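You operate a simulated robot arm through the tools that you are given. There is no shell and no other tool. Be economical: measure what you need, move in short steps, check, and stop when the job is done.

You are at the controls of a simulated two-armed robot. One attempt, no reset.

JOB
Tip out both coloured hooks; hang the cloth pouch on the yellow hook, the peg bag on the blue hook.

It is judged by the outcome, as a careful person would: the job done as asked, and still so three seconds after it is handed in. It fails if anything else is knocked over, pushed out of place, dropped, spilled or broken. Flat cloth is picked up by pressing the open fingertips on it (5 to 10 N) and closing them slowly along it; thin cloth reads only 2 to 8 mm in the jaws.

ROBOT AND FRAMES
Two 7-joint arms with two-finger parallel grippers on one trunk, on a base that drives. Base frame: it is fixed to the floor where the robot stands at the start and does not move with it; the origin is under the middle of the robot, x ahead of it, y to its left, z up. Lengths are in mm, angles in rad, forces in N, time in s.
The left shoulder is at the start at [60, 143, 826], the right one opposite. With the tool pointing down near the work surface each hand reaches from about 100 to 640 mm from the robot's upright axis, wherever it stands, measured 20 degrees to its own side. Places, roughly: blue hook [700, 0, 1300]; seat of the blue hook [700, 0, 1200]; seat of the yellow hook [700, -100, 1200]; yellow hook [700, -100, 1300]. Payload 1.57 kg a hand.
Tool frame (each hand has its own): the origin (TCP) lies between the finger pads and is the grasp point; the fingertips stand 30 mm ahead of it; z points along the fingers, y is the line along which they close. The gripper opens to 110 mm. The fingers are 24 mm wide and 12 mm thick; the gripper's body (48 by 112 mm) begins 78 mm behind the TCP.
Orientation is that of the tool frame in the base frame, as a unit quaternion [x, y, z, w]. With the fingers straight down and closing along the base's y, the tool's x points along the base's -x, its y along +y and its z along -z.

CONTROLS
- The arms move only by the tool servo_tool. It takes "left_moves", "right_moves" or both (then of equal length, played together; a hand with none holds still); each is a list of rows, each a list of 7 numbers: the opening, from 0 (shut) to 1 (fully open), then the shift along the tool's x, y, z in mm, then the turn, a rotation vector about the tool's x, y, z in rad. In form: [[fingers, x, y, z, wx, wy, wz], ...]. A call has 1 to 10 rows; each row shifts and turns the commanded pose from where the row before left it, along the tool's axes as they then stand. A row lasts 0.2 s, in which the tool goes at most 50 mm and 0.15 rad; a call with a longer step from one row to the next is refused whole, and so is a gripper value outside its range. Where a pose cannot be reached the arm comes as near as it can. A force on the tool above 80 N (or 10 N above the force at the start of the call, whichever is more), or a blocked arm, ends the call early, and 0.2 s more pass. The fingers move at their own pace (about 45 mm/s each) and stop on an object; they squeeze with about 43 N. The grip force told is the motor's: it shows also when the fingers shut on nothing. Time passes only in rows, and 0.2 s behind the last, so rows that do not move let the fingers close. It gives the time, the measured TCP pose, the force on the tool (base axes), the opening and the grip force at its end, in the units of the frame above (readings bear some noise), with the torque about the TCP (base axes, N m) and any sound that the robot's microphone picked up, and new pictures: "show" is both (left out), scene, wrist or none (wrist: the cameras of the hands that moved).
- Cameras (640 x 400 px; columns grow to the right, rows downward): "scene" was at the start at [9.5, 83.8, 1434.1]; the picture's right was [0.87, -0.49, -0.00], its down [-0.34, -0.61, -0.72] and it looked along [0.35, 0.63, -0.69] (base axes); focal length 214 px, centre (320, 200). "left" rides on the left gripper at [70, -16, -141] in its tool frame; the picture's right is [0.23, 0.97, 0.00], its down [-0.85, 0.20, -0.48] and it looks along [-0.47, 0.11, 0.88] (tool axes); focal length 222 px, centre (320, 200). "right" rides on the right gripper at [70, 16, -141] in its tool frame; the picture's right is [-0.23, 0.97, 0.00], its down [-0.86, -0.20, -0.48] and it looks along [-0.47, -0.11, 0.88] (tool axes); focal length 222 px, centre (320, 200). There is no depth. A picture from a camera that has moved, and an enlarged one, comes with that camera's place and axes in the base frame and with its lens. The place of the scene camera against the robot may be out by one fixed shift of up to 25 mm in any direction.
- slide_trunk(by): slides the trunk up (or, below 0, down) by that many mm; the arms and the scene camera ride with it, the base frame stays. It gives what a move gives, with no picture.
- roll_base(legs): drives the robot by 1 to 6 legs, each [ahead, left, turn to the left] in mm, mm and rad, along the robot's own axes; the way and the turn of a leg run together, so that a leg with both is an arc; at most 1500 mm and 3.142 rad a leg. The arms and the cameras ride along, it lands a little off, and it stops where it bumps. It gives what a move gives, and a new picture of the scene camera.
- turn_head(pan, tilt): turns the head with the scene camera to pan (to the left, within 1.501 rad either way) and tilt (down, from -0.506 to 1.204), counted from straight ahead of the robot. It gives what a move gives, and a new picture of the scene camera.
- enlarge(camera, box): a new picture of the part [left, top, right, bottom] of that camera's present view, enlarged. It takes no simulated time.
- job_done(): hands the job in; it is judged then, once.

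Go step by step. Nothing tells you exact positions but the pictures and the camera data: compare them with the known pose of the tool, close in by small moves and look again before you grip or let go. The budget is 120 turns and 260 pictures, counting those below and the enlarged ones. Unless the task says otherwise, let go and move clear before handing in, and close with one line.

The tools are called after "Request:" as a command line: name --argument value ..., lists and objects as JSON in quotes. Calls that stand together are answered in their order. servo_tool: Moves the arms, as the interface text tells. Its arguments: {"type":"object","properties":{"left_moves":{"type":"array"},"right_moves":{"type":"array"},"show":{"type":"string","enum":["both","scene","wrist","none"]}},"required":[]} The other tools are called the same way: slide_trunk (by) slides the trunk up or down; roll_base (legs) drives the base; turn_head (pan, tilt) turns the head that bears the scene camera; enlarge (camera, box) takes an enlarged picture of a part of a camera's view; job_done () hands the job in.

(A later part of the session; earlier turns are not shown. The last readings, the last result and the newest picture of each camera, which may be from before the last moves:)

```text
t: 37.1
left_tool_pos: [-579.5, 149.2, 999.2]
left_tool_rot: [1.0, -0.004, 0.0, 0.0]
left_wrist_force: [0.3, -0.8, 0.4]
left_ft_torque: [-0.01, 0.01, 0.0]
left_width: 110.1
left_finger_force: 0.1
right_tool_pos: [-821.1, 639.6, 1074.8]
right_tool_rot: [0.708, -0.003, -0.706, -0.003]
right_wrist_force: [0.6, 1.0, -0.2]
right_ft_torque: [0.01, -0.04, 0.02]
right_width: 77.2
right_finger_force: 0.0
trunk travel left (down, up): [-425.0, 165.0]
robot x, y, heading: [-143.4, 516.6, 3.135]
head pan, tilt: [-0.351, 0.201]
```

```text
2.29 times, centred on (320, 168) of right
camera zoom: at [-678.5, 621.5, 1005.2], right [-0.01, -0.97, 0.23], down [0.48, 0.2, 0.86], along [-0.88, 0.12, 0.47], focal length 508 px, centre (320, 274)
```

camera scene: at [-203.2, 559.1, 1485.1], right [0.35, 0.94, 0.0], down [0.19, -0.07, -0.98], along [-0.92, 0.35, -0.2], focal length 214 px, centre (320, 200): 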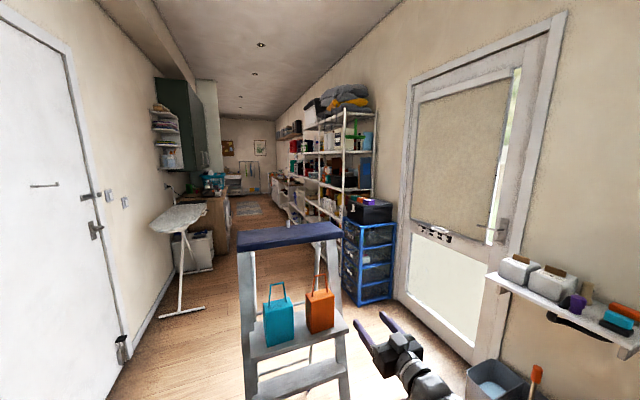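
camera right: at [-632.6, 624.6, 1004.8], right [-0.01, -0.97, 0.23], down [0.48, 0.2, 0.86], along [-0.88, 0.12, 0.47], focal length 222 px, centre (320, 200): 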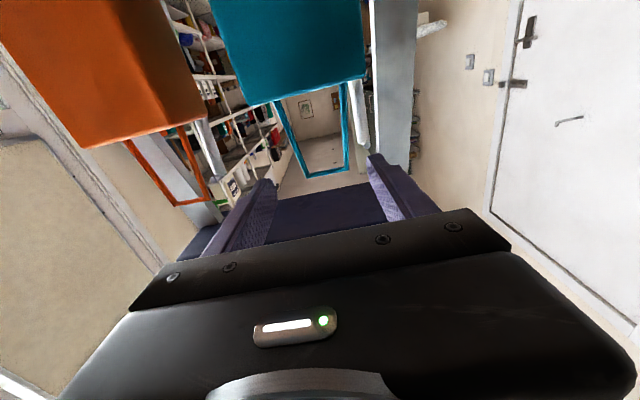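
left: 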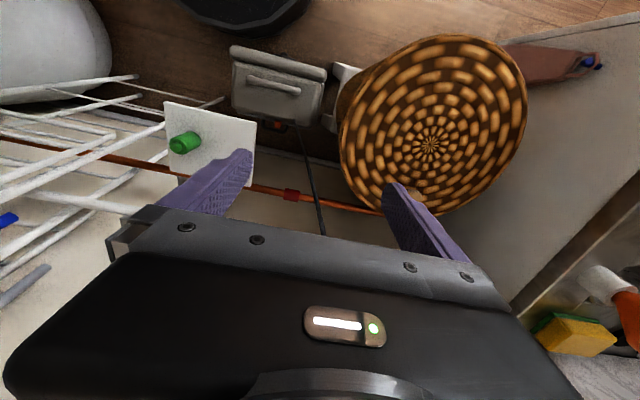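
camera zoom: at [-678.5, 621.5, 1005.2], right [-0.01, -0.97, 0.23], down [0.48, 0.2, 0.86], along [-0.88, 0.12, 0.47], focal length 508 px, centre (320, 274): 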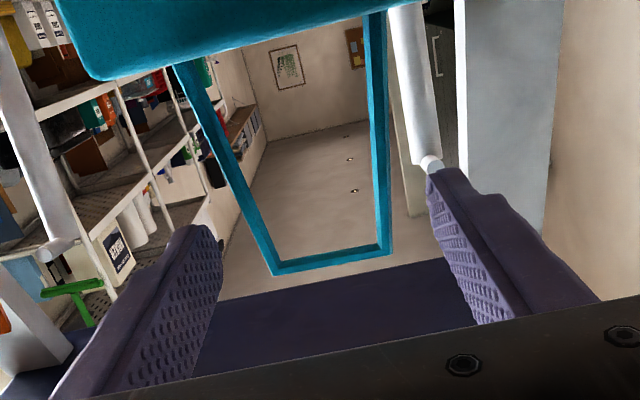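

Request:
servo_tool --right_moves '[[0.7, -5, 0, 12, 0, 0, 0], [0.7, 0, 0, 10, 0, 0, 0], [0.7, 0, 0, 0, 0, 0, 0]]' --show "none"

Request:
enlarge --camera "right" --box '[180, 80, 460, 255]'

```text
t: 37.9
left_tool_pos: [-579.6, 148.6, 999.7]
left_tool_rot: [1.0, -0.004, 0.001, 0.0]
left_wrist_force: [0.9, 0.2, -0.2]
left_ft_torque: [0.01, 0.0, 0.04]
left_width: 109.8
left_finger_force: 0.1
right_tool_pos: [-843.7, 639.7, 1078.2]
right_tool_rot: [0.708, -0.002, -0.706, -0.002]
right_wrist_force: [-0.2, -0.1, 0.4]
right_ft_torque: [0.03, 0.02, 0.0]
right_width: 77.2
right_finger_force: 0.1
trunk travel left (down, up): [-425.0, 165.0]
robot x, y, heading: [-142.9, 518.6, 3.133]
head pan, tilt: [-0.351, 0.201]
```

```text
2.29 times, centred on (320, 168) of right
camera zoom: at [-700.4, 622.1, 1009.9], right [-0.01, -0.97, 0.23], down [0.48, 0.2, 0.86], along [-0.88, 0.12, 0.47], focal length 508 px, centre (320, 274)
```

zoom: 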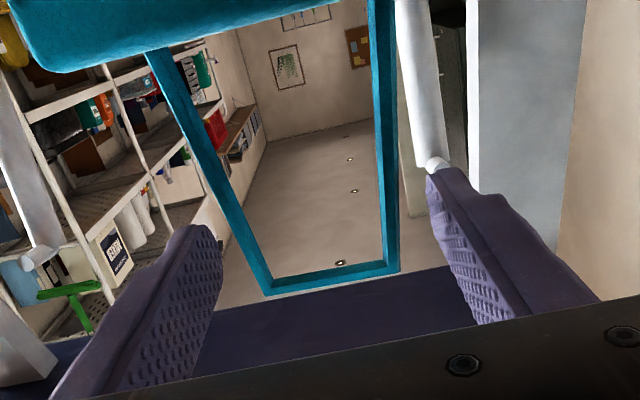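

The loop sits at about the TCP depth; I back off 18 mm so it lies nearer the fingertips, then close gently.

Request:
servo_tool --right_moves '[[0.7, 0, 0, -18, 0, 0, 0], [0.55, 0, 0, 0, 0, 0, 0], [0.4, 0, 0, 0, 0, 0, 0], [0.3, 0, 0, 0, 0, 0, 0], [0.25, 0, 0, 0, 0, 0, 0], [0.25, 0, 0, 0, 0, 0, 0], [0.25, 0, 0, 0, 0, 0, 0]]' --show "wrist"

Request:
enlarge --camera "right" --box '[180, 80, 460, 255]'

```text
t: 39.5
left_tool_pos: [-579.5, 148.5, 1000.0]
left_tool_rot: [1.0, -0.005, 0.001, 0.0]
left_wrist_force: [-0.1, -0.5, -0.4]
left_ft_torque: [0.05, 0.01, -0.03]
left_width: 110.2
left_finger_force: 0.1
right_tool_pos: [-825.3, 640.2, 1078.6]
right_tool_rot: [0.708, -0.002, -0.706, -0.003]
right_wrist_force: [0.2, -0.2, 0.2]
right_ft_torque: [-0.05, -0.05, 0.01]
right_width: 50.3
right_finger_force: 42.9
trunk travel left (down, up): [-425.0, 165.0]
robot x, y, heading: [-144.2, 514.8, 3.136]
head pan, tilt: [-0.351, 0.201]
camera right: at [-682.0, 621.8, 1010.3], right [-0.01, -0.97, 0.23], down [0.48, 0.2, 0.86], along [-0.88, 0.12, 0.47], focal length 222 px, centre (320, 200)
```

right: 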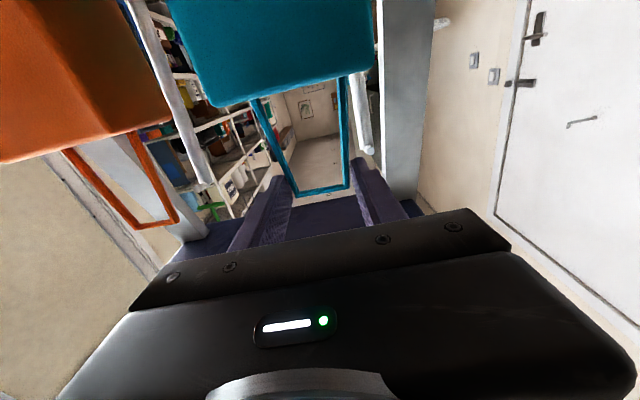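

```text
2.29 times, centred on (320, 168) of right
camera zoom: at [-682.0, 621.8, 1010.3], right [-0.01, -0.97, 0.23], down [0.48, 0.2, 0.86], along [-0.88, 0.12, 0.47], focal length 508 px, centre (320, 274)
```

zoom: 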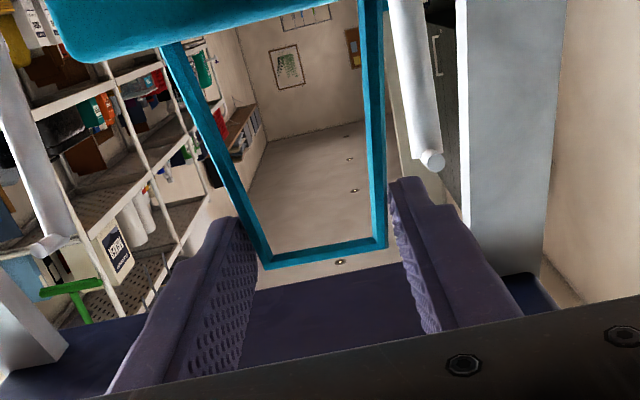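

The loop is clasped (50 mm wide). I'll lift it slightly to weigh and listen.

Request:
servo_tool --right_moves '[[0.25, -5, 0, 0, 0, 0, 0], [0.25, -10, 0, 0, 0, 0, 0], [0.25, -10, 0, 0, 0, 0, 0], [0.25, 0, 0, 0, 0, 0, 0], [0.25, 0, 0, 0, 0, 0, 0]]' --show "both"

```text
t: 40.7
left_tool_pos: [-579.2, 149.5, 999.2]
left_tool_rot: [1.0, -0.005, 0.0, 0.0]
left_wrist_force: [-0.3, -0.5, -0.2]
left_ft_torque: [0.02, 0.01, 0.03]
left_width: 110.0
left_finger_force: 0.0
right_tool_pos: [-825.1, 639.7, 1103.9]
right_tool_rot: [-0.707, 0.002, 0.707, 0.002]
right_wrist_force: [0.9, 0.0, -1.0]
right_ft_torque: [0.01, -0.02, 0.01]
right_width: 50.5
right_finger_force: 42.9
trunk travel left (down, up): [-425.0, 165.0]
robot x, y, heading: [-141.4, 512.3, 3.134]
head pan, tilt: [-0.351, 0.201]
camera scene: at [-203.4, 560.4, 1485.0], right [0.35, 0.94, 0.0], down [0.19, -0.07, -0.98], along [-0.92, 0.35, -0.2], focal length 214 px, centre (320, 200)
camera right: at [-682.4, 621.3, 1035.5], right [-0.01, -0.97, 0.23], down [0.48, 0.2, 0.86], along [-0.88, 0.12, 0.47], focal length 222 px, centre (320, 200)
```

scene: 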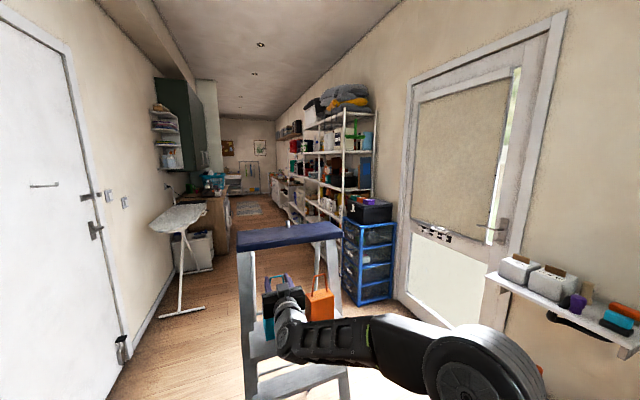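
right: 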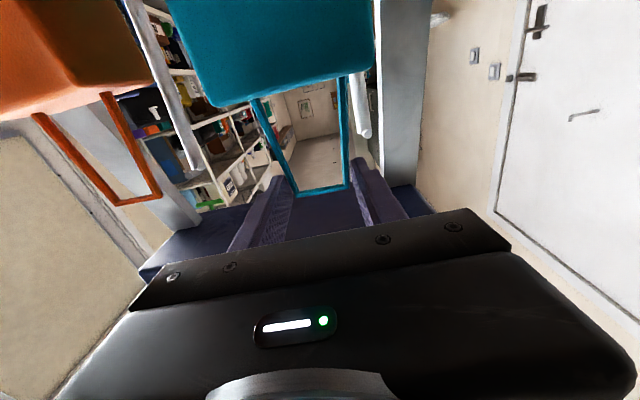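

It lifts and is light, no sound. A small shake to listen for pegs, clear above the platform.

Request:
servo_tool --right_moves '[[0.25, -12, 0, 0, 0, 0, 0], [0.25, 12, 0, 0, 0, 0, 0], [0.25, -12, 0, 0, 0, 0, 0], [0.25, 12, 0, 0, 0, 0, 0], [0.25, -12, 0, 0, 0, 0, 0], [0.25, 0, 0, 0, 0, 0, 0], [0.25, 0, 0, 0, 0, 0, 0]]' --show "none"

Request:
servo_tool --right_moves '[[0.25, 0, 0, 0, 0, 0, 0]]' --show "none"

Request:
servo_tool --right_moves '[[0.25, 0, 0, 0, 0, 0, 0]]' --show "none"

```text
t: 42.3
left_tool_pos: [-580.0, 148.9, 999.3]
left_tool_rot: [1.0, -0.004, 0.0, 0.0]
left_wrist_force: [0.9, 0.9, 0.5]
left_ft_torque: [-0.02, 0.08, -0.04]
left_width: 109.9
left_finger_force: 0.0
right_tool_pos: [-825.4, 640.6, 1115.3]
right_tool_rot: [0.708, -0.004, -0.706, -0.004]
right_wrist_force: [0.4, 0.1, -1.2]
right_ft_torque: [0.04, 0.0, 0.0]
right_width: 50.1
right_finger_force: 43.0
trunk travel left (down, up): [-425.0, 165.0]
robot x, y, heading: [-146.4, 513.3, 3.132]
head pan, tilt: [-0.351, 0.201]
```

```text
t: 42.7
left_tool_pos: [-579.6, 149.9, 999.9]
left_tool_rot: [1.0, -0.005, 0.0, 0.0]
left_wrist_force: [0.5, 0.2, -0.1]
left_ft_torque: [0.01, -0.01, 0.01]
left_width: 110.1
left_finger_force: 0.1
right_tool_pos: [-825.7, 640.3, 1115.4]
right_tool_rot: [0.708, -0.003, -0.707, -0.003]
right_wrist_force: [0.1, 0.1, -1.9]
right_ft_torque: [-0.02, -0.04, 0.01]
right_width: 50.2
right_finger_force: 43.2
trunk travel left (down, up): [-425.0, 165.0]
robot x, y, heading: [-146.9, 518.6, 3.131]
head pan, tilt: [-0.351, 0.201]
```

```text
t: 43.1
left_tool_pos: [-579.5, 149.0, 999.5]
left_tool_rot: [1.0, -0.005, 0.0, 0.0]
left_wrist_force: [-0.4, 0.7, -0.1]
left_ft_torque: [0.01, -0.02, -0.01]
left_width: 110.3
left_finger_force: 0.1
right_tool_pos: [-826.4, 639.4, 1115.5]
right_tool_rot: [0.708, -0.002, -0.706, -0.003]
right_wrist_force: [0.4, 0.4, -1.5]
right_ft_torque: [-0.03, -0.05, -0.03]
right_width: 50.0
right_finger_force: 43.2
trunk travel left (down, up): [-425.0, 165.0]
robot x, y, heading: [-145.5, 513.4, 3.128]
head pan, tilt: [-0.351, 0.201]
```

The teal one weighs about 140 g and doesn't rattle. I'll draw it out from the ladder and look at all its sides.

Request:
servo_tool --right_moves '[[0.25, 0, 0, -30, 0, 0, 0], [0.25, 0, 0, -30, 0, 0, 0], [0.25, 0, 0, -30, 0, 0, 0], [0.25, 0, 0, -30, 0, 0, 0], [0.25, 0, 0, -30, 0, 0, 0], [0.25, 0, 0, 0, 0, 0, 0], [0.25, 0, 0, 0, 0, 0, 0]]' --show "none"

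Request:
turn_head --pan -0.15 --tilt 0.8

Request:
enlarge --camera "left" --box '[0, 0, 320, 200]'

```text
t: 44.7
left_tool_pos: [-579.3, 148.6, 1000.1]
left_tool_rot: [1.0, -0.005, 0.0, 0.0]
left_wrist_force: [-0.9, 0.2, 0.6]
left_ft_torque: [-0.02, -0.02, -0.01]
left_width: 110.0
left_finger_force: 0.1
right_tool_pos: [-675.8, 638.3, 1114.9]
right_tool_rot: [0.708, -0.004, -0.706, -0.004]
right_wrist_force: [-0.7, -0.3, -1.6]
right_ft_torque: [0.0, -0.01, -0.01]
right_width: 50.3
right_finger_force: 43.6
trunk travel left (down, up): [-425.0, 165.0]
robot x, y, heading: [-145.6, 514.8, 3.131]
head pan, tilt: [-0.351, 0.201]
```

```text
t: 45.7
left_tool_pos: [-580.7, 149.0, 998.7]
left_tool_rot: [1.0, -0.005, -0.001, 0.0]
left_wrist_force: [0.5, -0.1, 0.2]
left_ft_torque: [0.02, 0.02, -0.01]
left_width: 110.1
left_finger_force: 0.2
right_tool_pos: [-674.4, 637.1, 1115.3]
right_tool_rot: [0.707, -0.001, -0.707, -0.001]
right_wrist_force: [0.2, 0.1, -1.2]
right_ft_torque: [0.02, -0.04, 0.0]
right_width: 50.0
right_finger_force: 42.8
trunk travel left (down, up): [-425.0, 165.0]
robot x, y, heading: [-141.1, 516.4, 3.131]
head pan, tilt: [-0.15, 0.799]
camera scene: at [-195.7, 540.5, 1431.5], right [0.16, 0.99, 0.0], down [0.71, -0.11, -0.7], along [-0.69, 0.11, -0.72], focal length 214 px, centre (320, 200)
```

scene: 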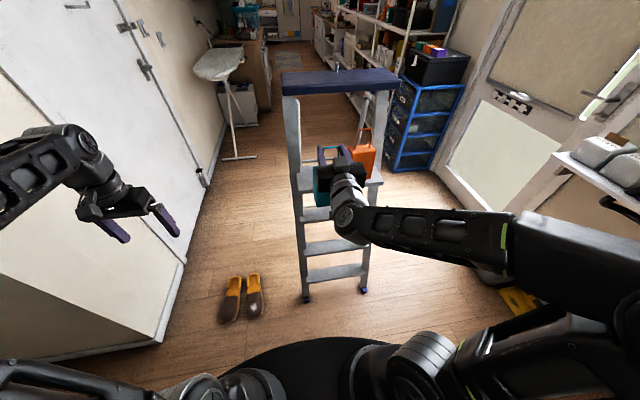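

```text
2.00 times, centred on (160, 100) of left
camera zoom: at [-509.7, 165.5, 1140.7], right [0.22, -0.98, 0.0], down [-0.86, -0.19, 0.48], along [-0.47, -0.1, -0.88], focal length 444 px, centre (640, 400)
```

zoom: 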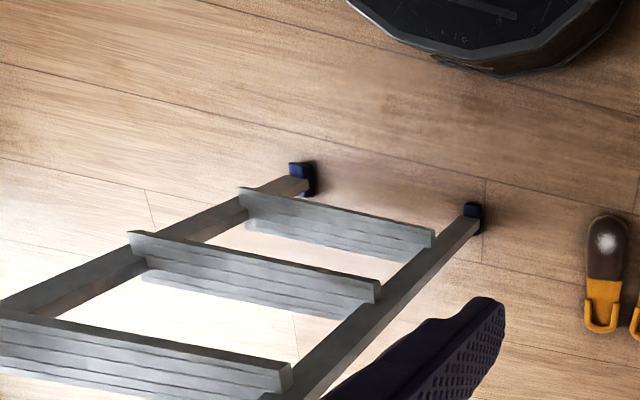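

I'll keep the teal bag in hand, raise the trunk for clearance, and drive back toward the hooks, looking at the room for further candidates on the way.

Request:
slide_trunk --by 100

Request:
roll_base --legs '[[0, 215, 0], [0, 0, -1.57]]'

Request:
turn_head --pan -0.6 --tilt 0.8

```text
t: 47.0
left_tool_pos: [-579.6, 149.3, 1099.3]
left_tool_rot: [1.0, -0.005, 0.001, 0.001]
left_wrist_force: [0.1, 0.0, 0.2]
left_ft_torque: [-0.01, 0.04, -0.01]
left_width: 110.0
left_finger_force: 0.0
right_tool_pos: [-674.9, 638.8, 1214.7]
right_tool_rot: [0.708, -0.002, -0.707, -0.003]
right_wrist_force: [-0.2, 0.0, -1.2]
right_ft_torque: [0.01, -0.04, 0.01]
right_width: 50.4
right_finger_force: 43.0
trunk travel left (down, up): [-525.0, 65.0]
robot x, y, heading: [-146.3, 515.2, 3.13]
head pan, tilt: [-0.15, 0.799]
```

```text
t: 52.5
left_tool_pos: [-511.5, 736.5, 1099.5]
left_tool_rot: [-0.702, 0.712, 0.0, 0.0]
left_wrist_force: [0.1, -0.5, 0.4]
left_ft_torque: [-0.01, -0.04, 0.01]
left_width: 110.0
left_finger_force: 0.0
right_tool_pos: [-22.6, 829.9, 1215.3]
right_tool_rot: [-0.497, 0.505, 0.495, 0.503]
right_wrist_force: [0.9, 0.1, -2.0]
right_ft_torque: [-0.02, -0.04, 0.0]
right_width: 50.2
right_finger_force: 42.7
trunk travel left (down, up): [-525.0, 65.0]
robot x, y, heading: [-146.6, 302.1, 1.553]
head pan, tilt: [-0.15, 0.799]
camera scene: at [-134.9, 361.6, 1531.4], right [0.99, -0.16, 0.0], down [-0.12, -0.71, -0.7], along [0.11, 0.69, -0.72], focal length 214 px, centre (320, 200)
```

scene: 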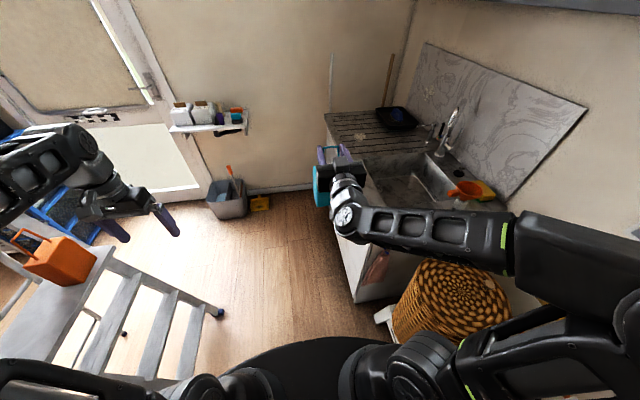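

```text
t: 53.5
left_tool_pos: [-512.3, 737.0, 1101.0]
left_tool_rot: [-0.702, 0.712, 0.0, 0.0]
left_wrist_force: [0.2, -0.9, -0.2]
left_ft_torque: [0.01, 0.01, 0.01]
left_width: 110.1
left_finger_force: 0.0
right_tool_pos: [-21.7, 828.4, 1215.1]
right_tool_rot: [-0.498, 0.503, 0.497, 0.503]
right_wrist_force: [-0.5, 0.1, -1.3]
right_ft_torque: [0.0, 0.01, 0.02]
right_width: 50.1
right_finger_force: 42.8
trunk travel left (down, up): [-525.0, 65.0]
robot x, y, heading: [-145.9, 298.6, 1.554]
head pan, tilt: [-0.6, 0.799]
camera scene: at [-101.7, 348.0, 1531.4], right [0.82, -0.58, 0.0], down [-0.41, -0.59, -0.7], along [0.4, 0.57, -0.72], focal length 214 px, centre (320, 200)
```

scene: 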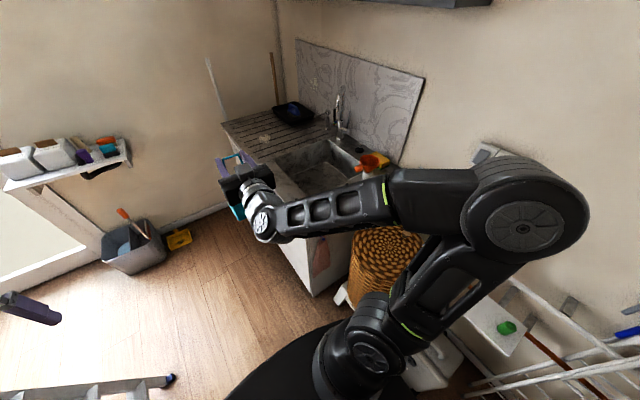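

Request:
roll_base --legs '[[-300, -25, 0], [0, 0, -1.555]]'

Request:
turn_head --pan 0 --tilt 0.45

Request:
enlarge --camera "left" --box '[400, 0, 640, 150]'

Request:
turn_head --pan -0.9 --tilt 0.6

```text
t: 59.3
left_tool_pos: [301.3, 373.5, 1098.6]
left_tool_rot: [-0.006, 1.0, 0.0, 0.0]
left_wrist_force: [-0.3, 0.0, 0.4]
left_ft_torque: [0.0, -0.06, -0.01]
left_width: 109.9
left_finger_force: 0.2
right_tool_pos: [406.4, -114.2, 1215.9]
right_tool_rot: [-0.004, 0.708, 0.004, 0.706]
right_wrist_force: [0.1, 0.0, -1.3]
right_ft_torque: [-0.01, 0.02, -0.02]
right_width: 50.1
right_finger_force: 43.3
trunk travel left (down, up): [-525.0, 65.0]
robot x, y, heading: [-124.1, 0.1, 0.007]
head pan, tilt: [-0.6, 0.799]
camera scene: at [-89.1, -34.8, 1531.4], right [-0.56, -0.83, 0.0], down [-0.6, 0.4, -0.7], along [0.58, -0.39, -0.72], focal length 214 px, centre (320, 200)
```

scene: 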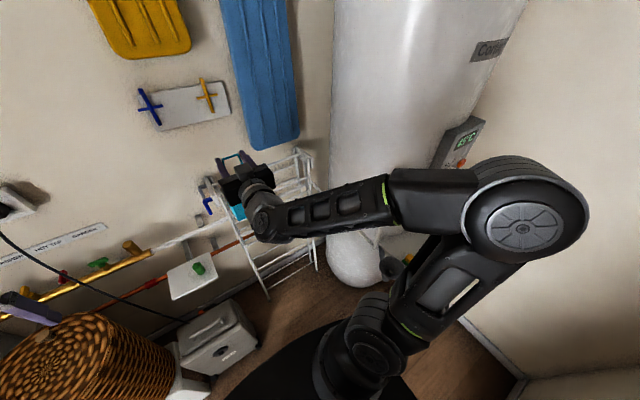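

```text
t: 60.3
left_tool_pos: [301.1, 373.3, 1099.9]
left_tool_rot: [-0.005, 1.0, 0.0, 0.0]
left_wrist_force: [-0.1, -0.3, 1.0]
left_ft_torque: [0.02, 0.02, -0.01]
left_width: 110.0
left_finger_force: 0.2
right_tool_pos: [407.3, -113.6, 1215.9]
right_tool_rot: [-0.004, 0.708, 0.004, 0.706]
right_wrist_force: [0.4, 0.1, -1.5]
right_ft_torque: [0.03, 0.02, -0.01]
right_width: 50.1
right_finger_force: 42.9
trunk travel left (down, up): [-525.0, 65.0]
robot x, y, heading: [-124.4, 1.1, 0.013]
head pan, tilt: [0.0, 0.45]
camera scene: at [-64.2, 11.0, 1561.8], right [0.01, -1.0, 0.0], down [-0.44, 0.0, -0.9], along [0.9, 0.01, -0.44], focal length 214 px, centre (320, 200)
```

scene: 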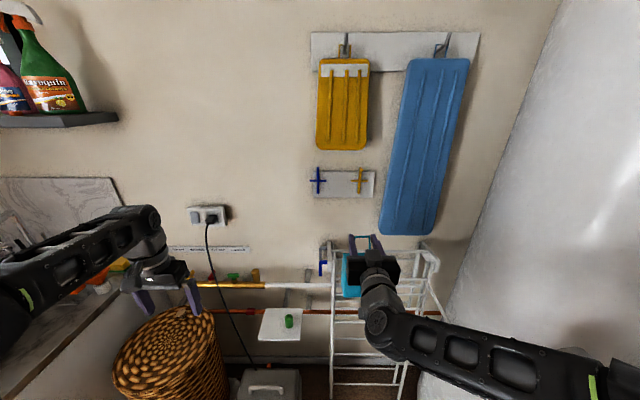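

```text
2.67 times, centred on (520, 75) of left
camera zoom: at [232.2, 357.2, 1240.7], right [-0.24, 0.97, 0.0], down [0.85, 0.21, 0.48], along [0.47, 0.11, -0.88], focal length 592 px, centre (-213, 533)
```

zoom: 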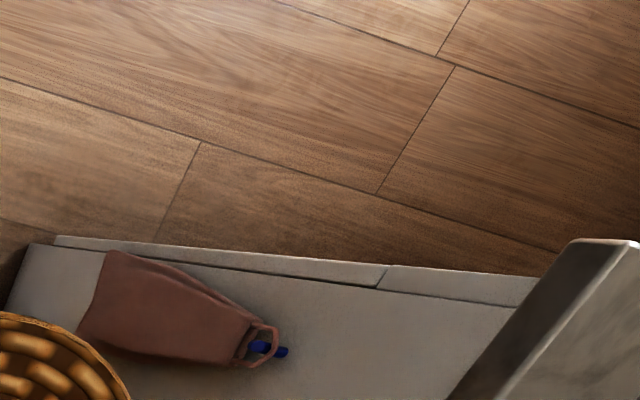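

```text
t: 61.5
left_tool_pos: [302.4, 373.4, 1099.8]
left_tool_rot: [-0.005, 1.0, 0.0, 0.0]
left_wrist_force: [0.3, 0.6, -0.7]
left_ft_torque: [0.02, 0.0, 0.0]
left_width: 110.2
left_finger_force: 0.0
right_tool_pos: [406.9, -114.0, 1215.1]
right_tool_rot: [-0.005, 0.708, 0.004, 0.707]
right_wrist_force: [-0.1, -0.5, -1.2]
right_ft_torque: [0.02, 0.06, -0.01]
right_width: 49.8
right_finger_force: 42.8
trunk travel left (down, up): [-525.0, 65.0]
robot x, y, heading: [-125.9, 0.2, 0.01]
head pan, tilt: [-0.901, 0.6]
camera scene: at [-100.5, -58.5, 1548.3], right [-0.78, -0.63, 0.0], down [-0.36, 0.44, -0.83], along [0.52, -0.64, -0.56], focal length 214 px, centre (320, 200)
```

scene: 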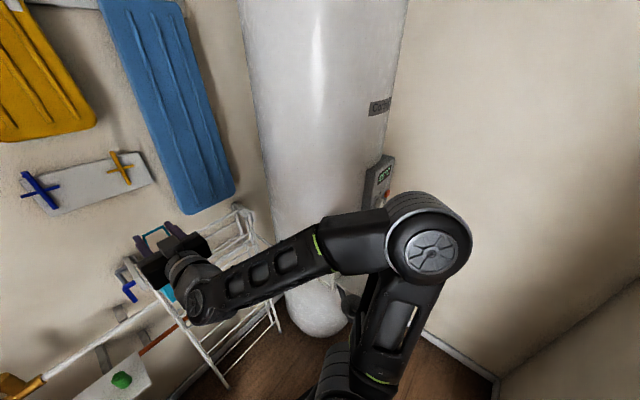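

The brown one looks like a towel hung by its tab. I haven't seen the back of the teal bag, so I'll yaw it toward the left hand's camera.

Request:
servo_tool --left_moves '[[1, 0, 0, 0, 0.15, 0, 0], [1, 0, 0, 0, 0.15, 0, 0], [1, 0, 0, 0, 0.15, 0, 0], [1, 0, 0, 0, 0.15, 0, 0], [1, 0, 0, 0, 0.15, 0, 0], [1, 0, 0, 0, 0.15, 0, 0], [1, 0, 0, 0, 0.15, 0, 0], [1, 0, 0, 0, 0.15, 0, 0]]' --right_moves '[[0.25, 0, 0, 0, -0.12, 0, 0], [0.25, 0, 0, 0, -0.12, 0, 0], [0.25, 0, 0, 0, -0.12, 0, 0], [0.25, 0, 0, 0, -0.12, 0, 0], [0.25, 0, 0, 0, -0.12, 0, 0], [0.25, 0, 0, 0, -0.12, 0, 0], [0.25, 0, 0, 0, -0.12, 0, 0], [0.25, 0, 0, 0, -0.12, 0, 0]]' --show "wrist"

```text
t: 63.3
left_tool_pos: [257.4, 331.0, 1041.9]
left_tool_rot: [-0.005, 0.922, -0.385, 0.037]
left_wrist_force: [-0.6, 0.1, 0.5]
left_ft_torque: [-0.07, 0.01, -0.01]
left_width: 109.9
left_finger_force: 0.2
left hand out of reach, approached as far as the arm can: row 1, 2, 3, 4, 5, 6, 7
right_tool_pos: [406.0, -108.1, 1216.4]
right_tool_rot: [-0.334, 0.626, 0.33, 0.622]
right_wrist_force: [-0.2, 0.7, -0.1]
right_ft_torque: [0.0, -0.02, -0.11]
right_width: 50.1
right_finger_force: 43.3
trunk travel left (down, up): [-525.0, 65.0]
robot x, y, heading: [-125.5, -1.1, 0.004]
head pan, tilt: [-0.901, 0.6]
camera right: at [314.6, -216.2, 1148.4], right [-0.81, 0.55, 0.23], down [-0.1, -0.5, 0.86], along [0.58, 0.67, 0.46], focal length 222 px, centre (320, 200)
camera left: at [178.3, 417.0, 1147.2], right [-0.21, 0.68, -0.71], down [0.82, 0.51, 0.25], along [0.53, -0.53, -0.66], focal length 222 px, centre (320, 200)
```

right: 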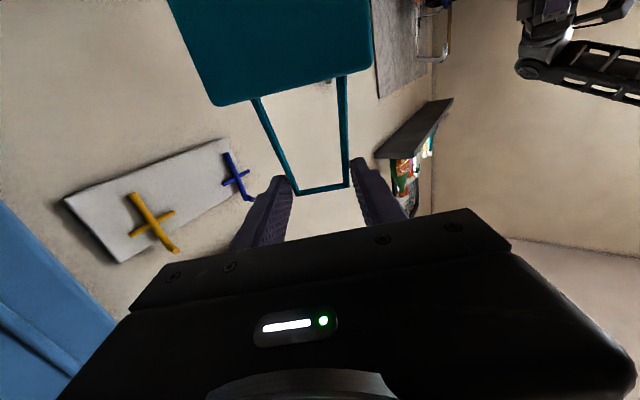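
left: 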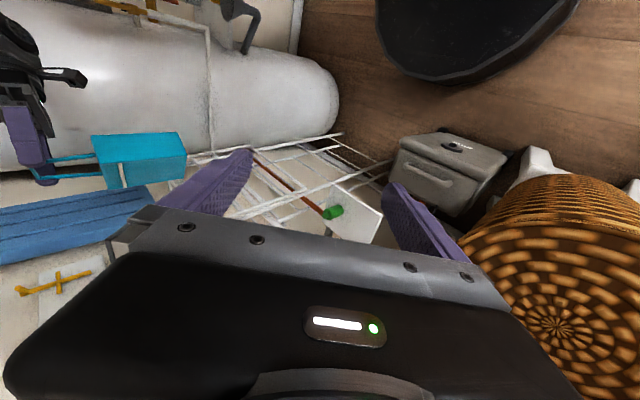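

Request:
enlarge --camera "left" --box '[0, 120, 240, 270]'

Request:
enlarge --camera "right" --box '[50, 125, 290, 275]'

```text
2.67 times, centred on (120, 195) of left
camera zoom: at [178.3, 417.0, 1147.2], right [-0.21, 0.68, -0.71], down [0.82, 0.51, 0.25], along [0.53, -0.53, -0.66], focal length 592 px, centre (853, 213)
```

zoom: 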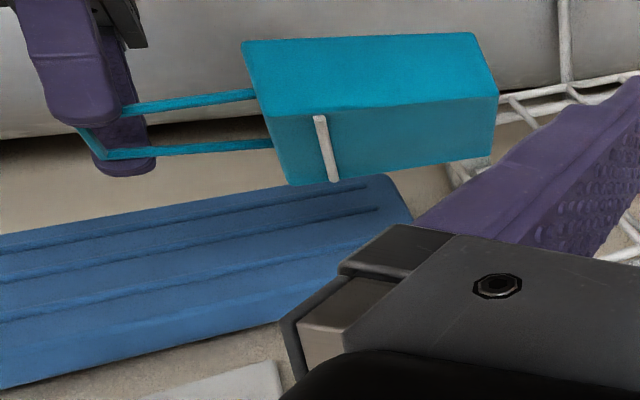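

```text
2.67 times, centred on (170, 200) of right
camera zoom: at [314.6, -216.2, 1148.4], right [-0.81, 0.55, 0.23], down [-0.1, -0.5, 0.86], along [0.58, 0.67, 0.46], focal length 592 px, centre (720, 200)
```

zoom: 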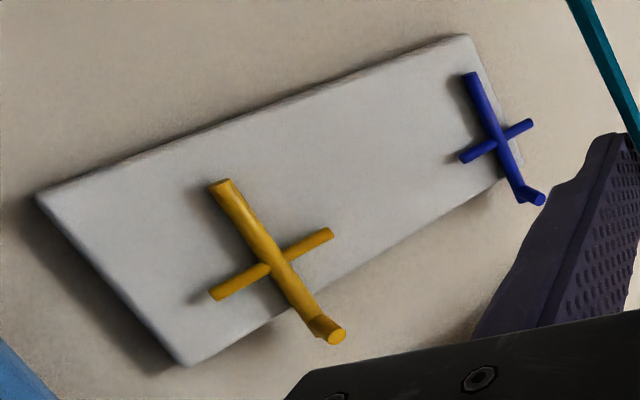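

The teal bag's far side carries a light wooden peg, so teal is the peg bag (blue hook) and orange should be the cloth pouch. The hooks are upright bars with an out-turned lip at the top and a cross bar. I'll turn the hands back and pitch the left tool forward to work the hooks.

Request:
servo_tool --left_moves '[[0.4, 0, 0, 0, -0.15, 0, 0], [0.4, 0, 0, 0, -0.15, 0, 0], [0.4, 0, 0, 0, -0.15, 0, 0], [0.4, 0, 0, 0, -0.15, 0, 0], [0.4, 0, 0, 0, -0.15, 0, 0], [0.4, 0, 0, 0, -0.15, 0, 0], [0.4, 0, 0, 0, -0.15, 0, 0], [0.4, 0, 0, 0, -0.15, 0, 0]]' --right_moves '[[0.25, 0, 0, 0, 0.12, 0, 0], [0.25, 0, 0, 0, 0.12, 0, 0], [0.25, 0, 0, 0, 0.12, 0, 0], [0.25, 0, 0, 0, 0.12, 0, 0], [0.25, 0, 0, 0, 0.12, 0, 0], [0.25, 0, 0, 0, 0.12, 0, 0], [0.25, 0, 0, 0, 0.12, 0, 0], [0.25, 0, 0, 0, 0.12, 0, 0]]' --show "none"

Request:
servo_tool --left_moves '[[0.4, 0, 0, 0, 0, -0.15, 0], [0.4, 0, 0, 0, 0, -0.15, 0], [0.4, 0, 0, 0, 0, -0.15, 0], [0.4, 0, 0, 0, 0, -0.15, 0], [0.4, 0, 0, 0, 0, -0.15, 0], [0.4, 0, 0, 0, 0, -0.15, 0], [0.4, 0, 0, 0, 0, -0.15, 0], [0.4, 0, 0, 0, 0, -0.15, 0], [0.4, 0, 0, 0, 0, -0.15, 0], [0.4, 0, 0, 0, 0, -0.15, 0]]' --show "none"

Request:
servo_tool --left_moves '[[0.4, 0, 0, 0, 0, -0.071, 0], [0.4, 0, 0, 0, 0, 0, 0]]' --show "wrist"

```text
t: 65.1
left_tool_pos: [258.2, 325.8, 1041.6]
left_tool_rot: [-0.025, 0.978, 0.205, 0.024]
left_wrist_force: [0.6, -0.4, -0.1]
left_ft_torque: [-0.02, 0.01, 0.03]
left_width: 44.0
left_finger_force: 0.1
right_tool_pos: [407.8, -113.8, 1214.6]
right_tool_rot: [-0.004, 0.708, 0.002, 0.706]
right_wrist_force: [-0.1, 0.5, -1.4]
right_ft_torque: [0.02, 0.02, 0.03]
right_width: 50.6
right_finger_force: 43.2
trunk travel left (down, up): [-525.0, 65.0]
robot x, y, heading: [-126.0, -2.5, 0.011]
head pan, tilt: [-0.901, 0.6]
```

```text
t: 67.3
left_tool_pos: [366.3, 377.0, 1117.3]
left_tool_rot: [0.122, 0.698, 0.168, 0.685]
left_wrist_force: [0.2, 0.7, -0.6]
left_ft_torque: [0.0, 0.0, 0.02]
left_width: 43.9
left_finger_force: 0.1
left hand out of reach, approached as far as the arm can: row 4, 5, 6, 7, 8, 9
right_tool_pos: [407.2, -112.7, 1214.9]
right_tool_rot: [-0.004, 0.707, 0.004, 0.707]
right_wrist_force: [-0.4, 0.4, -1.2]
right_ft_torque: [-0.03, 0.0, -0.01]
right_width: 50.7
right_finger_force: 43.0
trunk travel left (down, up): [-525.0, 65.0]
robot x, y, heading: [-125.7, -1.1, 0.01]
head pan, tilt: [-0.901, 0.6]
```

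```text
t: 67.9
left_tool_pos: [364.0, 375.6, 1116.0]
left_tool_rot: [0.128, 0.674, 0.162, 0.709]
left_wrist_force: [0.1, -0.9, -0.1]
left_ft_torque: [0.0, -0.06, 0.01]
left_width: 43.8
left_finger_force: 0.1
right_tool_pos: [406.5, -115.0, 1215.8]
right_tool_rot: [-0.005, 0.708, 0.005, 0.707]
right_wrist_force: [1.0, 0.4, -2.0]
right_ft_torque: [0.01, 0.02, 0.01]
right_width: 50.5
right_finger_force: 42.4
trunk travel left (down, up): [-525.0, 65.0]
robot x, y, heading: [-128.7, -0.5, 0.006]
head pan, tilt: [-0.901, 0.6]
camera left: at [227.4, 383.0, 1038.5], right [-0.05, 0.98, 0.18], down [-0.52, -0.18, 0.83], along [0.85, -0.06, 0.52], focal length 222 px, centre (320, 200)
```

left: 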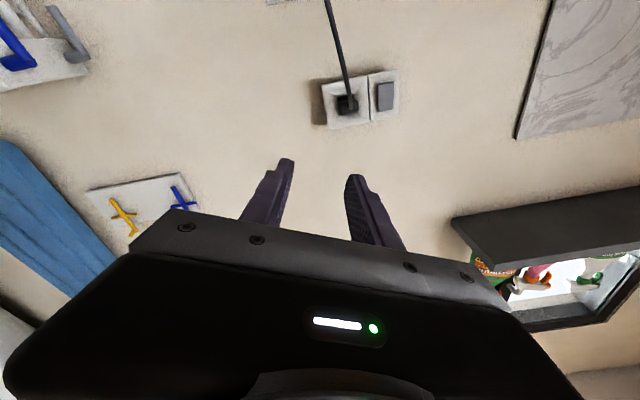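

Request:
servo_tool --left_moves '[[0.4, 0, 0, 0, 0.016, 0.017, -0.138], [0.4, 0, 0, 0, 0.016, 0.017, -0.138], [0.4, 0, 0, 0, 0.016, 0.017, -0.138], [0.4, 0, 0, 0, 0, 0, 0]]' --show "none"

Request:
roll_base --legs '[[0, -180, 0]]'

Request:
turn_head --pan 0.1 --tilt 0.4

```text
t: 68.9
left_tool_pos: [364.8, 375.9, 1116.3]
left_tool_rot: [-0.001, 0.707, -0.001, 0.707]
left_wrist_force: [0.7, -0.2, 0.1]
left_ft_torque: [0.02, 0.0, 0.03]
left_width: 44.0
left_finger_force: 0.0
right_tool_pos: [406.4, -113.6, 1215.3]
right_tool_rot: [-0.003, 0.708, 0.003, 0.706]
right_wrist_force: [0.4, 1.0, -1.0]
right_ft_torque: [0.01, 0.05, 0.0]
right_width: 50.3
right_finger_force: 43.0
trunk travel left (down, up): [-525.0, 65.0]
robot x, y, heading: [-125.6, -2.3, 0.009]
head pan, tilt: [-0.901, 0.6]
```

```text
t: 70.4
left_tool_pos: [366.9, 192.2, 1117.6]
left_tool_rot: [-0.001, 0.707, 0.001, 0.707]
left_wrist_force: [-0.3, -1.0, -0.3]
left_ft_torque: [0.01, 0.0, 0.04]
left_width: 44.2
left_finger_force: 0.0
right_tool_pos: [408.5, -296.3, 1214.7]
right_tool_rot: [-0.003, 0.708, 0.004, 0.706]
right_wrist_force: [0.0, -0.5, -1.9]
right_ft_torque: [-0.06, 0.02, 0.06]
right_width: 50.5
right_finger_force: 42.9
trunk travel left (down, up): [-525.0, 65.0]
robot x, y, heading: [-119.6, -185.1, 0.007]
head pan, tilt: [-0.901, 0.6]
camera scene: at [-98.9, -241.0, 1548.2], right [-0.78, -0.63, 0.0], down [-0.36, 0.44, -0.82], along [0.52, -0.64, -0.57], focal length 214 px, centre (320, 200)
```

scene: 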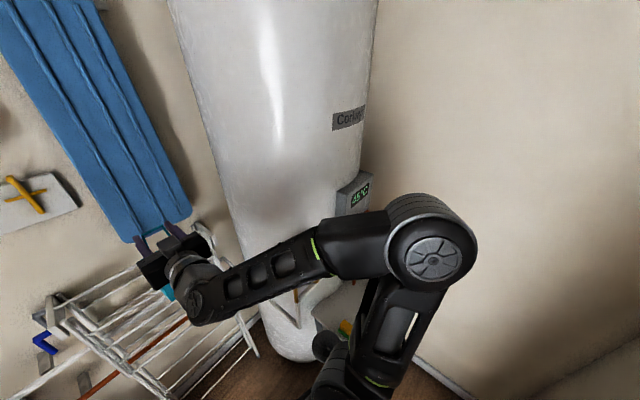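

```text
t: 71.7
left_tool_pos: [365.6, 194.1, 1117.7]
left_tool_rot: [-0.001, 0.707, 0.0, 0.707]
left_wrist_force: [-1.4, 0.6, 0.1]
left_ft_torque: [0.02, -0.01, 0.01]
left_width: 44.1
left_finger_force: 0.0
right_tool_pos: [408.2, -295.5, 1215.5]
right_tool_rot: [-0.003, 0.707, 0.003, 0.707]
right_wrist_force: [-0.5, -0.3, -0.8]
right_ft_torque: [-0.01, 0.07, 0.01]
right_width: 50.5
right_finger_force: 42.9
trunk travel left (down, up): [-525.0, 65.0]
robot x, y, heading: [-126.1, -185.6, 0.011]
head pan, tilt: [0.099, 0.4]
camera scene: at [-62.3, -160.7, 1566.5], right [0.11, -0.99, 0.0], down [-0.39, -0.04, -0.92], along [0.92, 0.1, -0.39], focal length 214 px, centre (320, 200)
```

scene: 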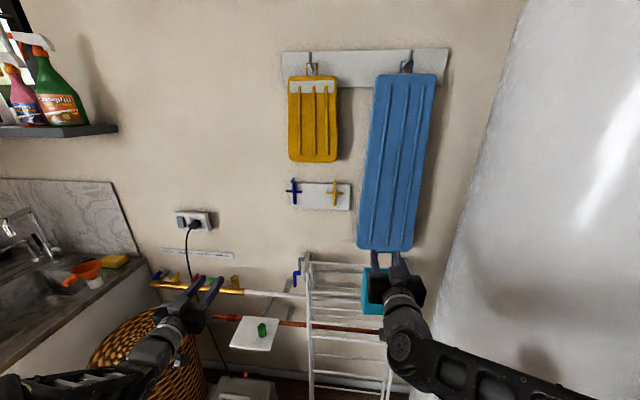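

Request:
servo_tool --left_moves '[[0.4, -28, -36, 15, 0, 0, 0], [0.4, -28, -36, 15, 0, 0, 0], [0.4, -28, -36, 15, 0, 0, 0], [0.4, -28, -36, 15, 0, 0, 0], [0.4, -28, -36, 15, 0, 0, 0], [0.4, -28, -36, 15, 0, 0, 0], [0.4, 0, 0, 0, 0, 0, 0]]' --show "wrist"

Request:
enlarge --camera "left" --box '[160, 60, 480, 260]'

```text
t: 73.3
left_tool_pos: [456.9, -21.3, 1285.7]
left_tool_rot: [0.0, 0.707, 0.0, 0.707]
left_wrist_force: [-0.5, 0.0, -0.4]
left_ft_torque: [-0.03, 0.02, 0.02]
left_width: 43.8
left_finger_force: 0.2
right_tool_pos: [408.5, -295.2, 1215.9]
right_tool_rot: [-0.004, 0.707, 0.004, 0.707]
right_wrist_force: [0.6, 0.7, -0.7]
right_ft_torque: [0.0, 0.02, -0.01]
right_width: 50.6
right_finger_force: 43.6
trunk travel left (down, up): [-525.0, 65.0]
robot x, y, heading: [-122.4, -183.7, 0.005]
head pan, tilt: [0.099, 0.4]
camera left: at [315.5, -37.3, 1216.0], right [0.0, 0.97, -0.23], down [-0.48, 0.2, 0.85], along [0.88, 0.11, 0.47], focal length 222 px, centre (320, 200)
```

left: 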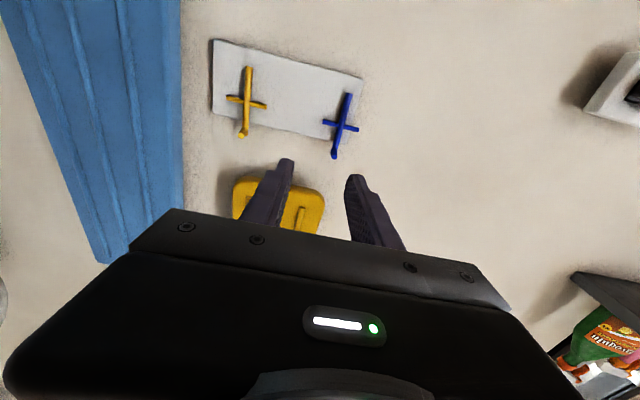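

```text
2.00 times, centred on (320, 160) of left
camera zoom: at [315.5, -37.3, 1216.0], right [0.0, 0.97, -0.23], down [-0.48, 0.2, 0.85], along [0.88, 0.11, 0.47], focal length 444 px, centre (320, 280)
```

zoom: 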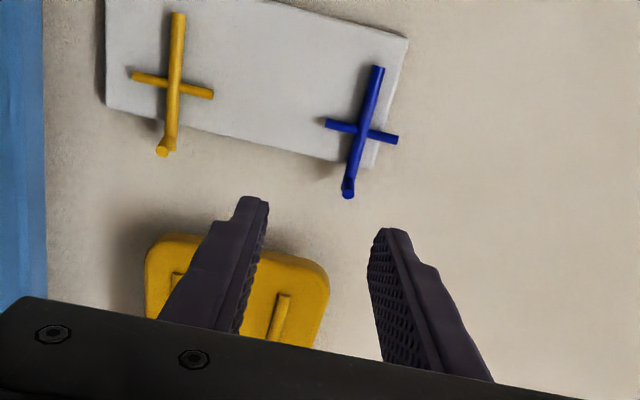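

Triangulated: blue hook's lip (695, 13, 1326), bar down to z≈1230; yellow's lip near (700, −148, 1326). I bring the left fingers in front of the blue hook's top.

Request:
servo_tool --left_moves '[[0.4, -6, 8, 40, 0, 0, 0], [0.4, -6, 8, 40, 0, 0, 0], [0.4, -6, 8, 40, 0, 0, 0], [0.4, -6, 9, 30, 0, 0, 0], [0.4, 0, 0, 30, 0, 0, 0], [0.4, 0, 0, 0, 0, 0, 0]]' --show "none"

Request:
enlarge --camera "left" --box '[200, 60, 440, 210]'

```text
t: 74.7
left_tool_pos: [637.8, 11.8, 1310.5]
left_tool_rot: [-0.001, 0.707, 0.001, 0.707]
left_wrist_force: [-0.9, 0.0, -0.9]
left_ft_torque: [0.0, 0.0, -0.02]
left_width: 44.0
left_finger_force: 0.1
right_tool_pos: [408.7, -294.8, 1216.6]
right_tool_rot: [-0.003, 0.708, 0.003, 0.707]
right_wrist_force: [0.1, -0.6, -1.5]
right_ft_torque: [-0.04, 0.03, 0.02]
right_width: 50.4
right_finger_force: 42.9
trunk travel left (down, up): [-525.0, 65.0]
robot x, y, heading: [-121.9, -185.8, 0.01]
head pan, tilt: [0.099, 0.4]
```

```text
2.67 times, centred on (320, 135) of left
camera zoom: at [496.5, -4.0, 1239.6], right [0.0, 0.97, -0.23], down [-0.48, 0.2, 0.85], along [0.88, 0.11, 0.47], focal length 592 px, centre (320, 373)
```

zoom: 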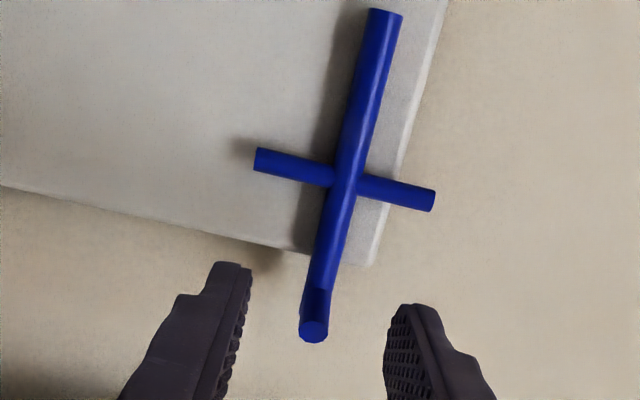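

Request:
servo_tool --left_moves '[[0.4, 8, 0, 15, 0, 0, 0], [0.4, 0, 0, 15, 0, 0, 0], [0.4, 0, 0, 10, 0, 0, 0], [0.4, 0, 0, 5, 0, 0, 0], [0.4, 0, 0, 0, 0, 0, 0]]' --show "none"

Request:
enlarge --camera "left" --box '[200, 60, 440, 210]'

```text
t: 75.9
left_tool_pos: [682.1, 12.2, 1301.9]
left_tool_rot: [-0.001, 0.707, 0.0, 0.707]
left_wrist_force: [0.1, 0.3, -0.6]
left_ft_torque: [0.0, -0.01, 0.0]
left_width: 44.2
left_finger_force: 0.1
right_tool_pos: [408.4, -295.3, 1216.4]
right_tool_rot: [-0.004, 0.708, 0.004, 0.706]
right_wrist_force: [0.2, 0.5, -2.0]
right_ft_torque: [-0.01, 0.02, -0.01]
right_width: 50.2
right_finger_force: 42.6
trunk travel left (down, up): [-525.0, 65.0]
robot x, y, heading: [-120.1, -180.2, 0.009]
head pan, tilt: [0.099, 0.4]
```

```text
2.67 times, centred on (320, 135) of left
camera zoom: at [541.0, -3.9, 1231.4], right [0.0, 0.97, -0.23], down [-0.48, 0.2, 0.86], along [0.88, 0.11, 0.47], focal length 592 px, centre (320, 373)
```

zoom: 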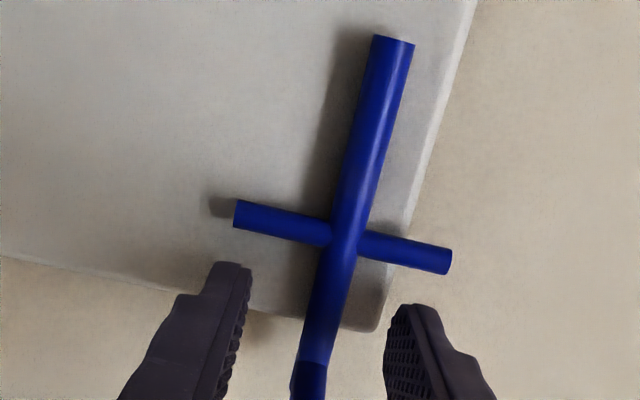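

Request:
servo_tool --left_moves '[[0.25, 0, 0, 0, 0, 0, 0], [0.1, 0, 0, 0, 0, 0, 0], [0.0, 0, 0, 0, 0, 0, 0], [0.0, 0, 0, 0, 0, 0, 0], [0.0, 0, 0, 0, 0, 0, 0]]' --show "none"

Request:
enlarge --camera "left" --box '[200, 60, 440, 210]'

```text
t: 77.1
left_tool_pos: [681.9, 12.2, 1300.9]
left_tool_rot: [-0.001, 0.707, 0.001, 0.707]
left_wrist_force: [-0.4, 3.3, 0.3]
left_ft_torque: [0.07, -0.02, 0.1]
left_width: 10.0
left_finger_force: 28.7
right_tool_pos: [409.4, -295.2, 1215.6]
right_tool_rot: [-0.004, 0.708, 0.004, 0.706]
right_wrist_force: [0.6, -0.1, -0.3]
right_ft_torque: [-0.02, 0.04, -0.01]
right_width: 50.5
right_finger_force: 42.7
trunk travel left (down, up): [-525.0, 65.0]
robot x, y, heading: [-124.8, -181.0, 0.012]
head pan, tilt: [0.099, 0.4]
```

```text
2.67 times, centred on (320, 135) of left
camera zoom: at [541.0, -2.7, 1231.5], right [0.0, 0.97, -0.23], down [-0.48, 0.2, 0.85], along [0.88, 0.11, 0.47], focal length 592 px, centre (320, 373)
```

zoom: 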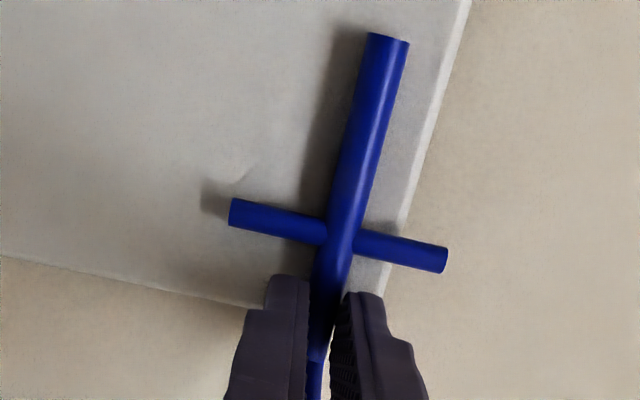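

Gripped (10 mm bar). Now a gentle pull outward, watching the force.

Request:
servo_tool --left_moves '[[0, 0, 0, -4, 0, 0, 0], [0, 0, 0, -4, 0, 0, 0], [0, 0, 0, -4, 0, 0, 0], [0, 0, 0, 0, 0, 0, 0]]' --show "none"

Request:
enlarge --camera "left" --box '[200, 60, 440, 210]'

Request:
enlarge --camera "scene" --box '[270, 160, 370, 222]'

```text
t: 78.1
left_tool_pos: [670.1, 11.7, 1301.0]
left_tool_rot: [-0.001, 0.708, 0.0, 0.706]
left_wrist_force: [0.3, -0.5, 0.8]
left_ft_torque: [-0.02, 0.02, 0.01]
left_width: 0.3
left_finger_force: 21.0
right_tool_pos: [408.5, -296.1, 1214.1]
right_tool_rot: [-0.003, 0.708, 0.003, 0.706]
right_wrist_force: [-0.1, 0.5, -0.7]
right_ft_torque: [0.02, 0.04, 0.01]
right_width: 50.5
right_finger_force: 43.0
trunk travel left (down, up): [-525.0, 65.0]
robot x, y, heading: [-124.4, -180.2, 0.01]
head pan, tilt: [0.099, 0.4]
```

```text
2.67 times, centred on (320, 135) of left
camera zoom: at [528.6, -4.6, 1231.2], right [0.0, 0.97, -0.23], down [-0.48, 0.2, 0.86], along [0.88, 0.11, 0.47], focal length 592 px, centre (320, 373)
```

zoom: 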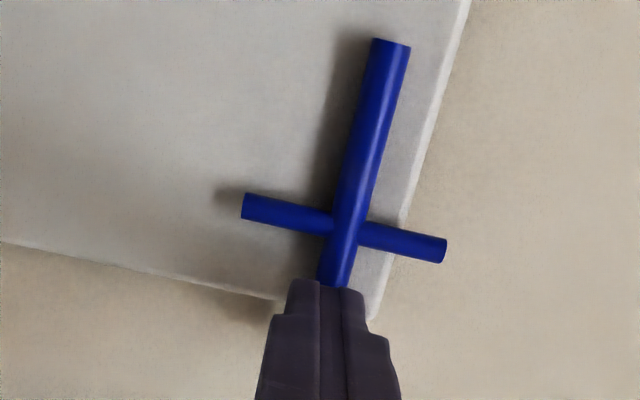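

```text
6.40 times, centred on (320, 191) of scene
camera zoom: at [-62.4, -160.7, 1566.5], right [0.11, -0.99, 0.0], down [-0.39, -0.04, -0.92], along [0.92, 0.1, -0.39], focal length 1373 px, centre (320, 258)
```

zoom: 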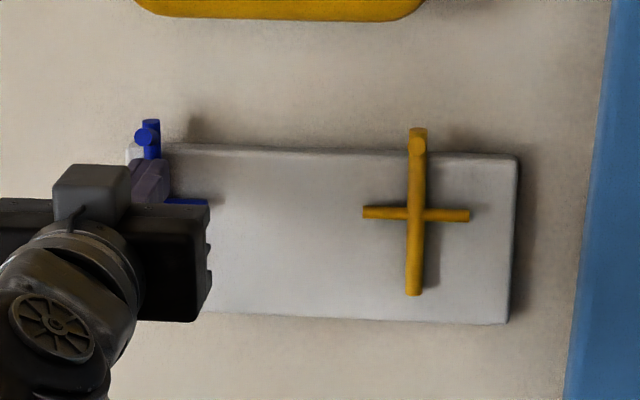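

It slipped; the tips held only the bar's edge. I open, go deeper watching for contact, and grip again.

Request:
servo_tool --left_moves '[[0.15, 0, 0, 0, 0, 0, 0], [0.3, 0, 0, 0, 0, 0, 0], [0.3, 0, 0, 10, 0, 0, 0], [0.3, 0, 0, 8, 0, 0, 0], [0.3, 0, 0, 5, 0, 0, 0], [0.3, 0, 0, 4, 0, 0, 0], [0.3, 0, 0, 0, 0, 0, 0]]' --show "none"

Request:
enlarge --camera "left" --box '[200, 60, 440, 210]'

```text
t: 79.7
left_tool_pos: [690.4, 11.5, 1302.7]
left_tool_rot: [0.0, 0.708, -0.001, 0.706]
left_wrist_force: [-54.1, -1.6, -22.7]
left_ft_torque: [0.11, 0.46, 0.61]
left_width: 33.1
left_finger_force: 0.1
right_tool_pos: [401.5, -295.3, 1217.2]
right_tool_rot: [-0.004, 0.705, 0.004, 0.709]
right_wrist_force: [0.4, -0.4, -1.3]
right_ft_torque: [0.0, 0.06, 0.02]
right_width: 49.9
right_finger_force: 43.0
trunk travel left (down, up): [-525.0, 65.0]
robot x, y, heading: [-124.6, -182.5, 0.014]
head pan, tilt: [0.099, 0.4]
```

```text
2.67 times, centred on (320, 135) of left
camera zoom: at [548.6, -4.1, 1232.0], right [0.0, 0.97, -0.23], down [-0.48, 0.2, 0.86], along [0.88, 0.11, 0.46], focal length 592 px, centre (320, 373)
```

zoom: 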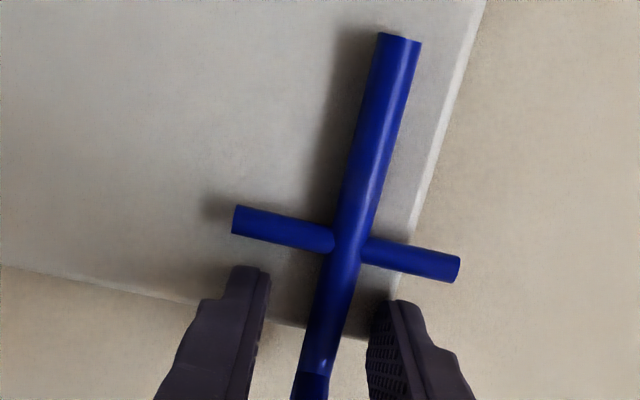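

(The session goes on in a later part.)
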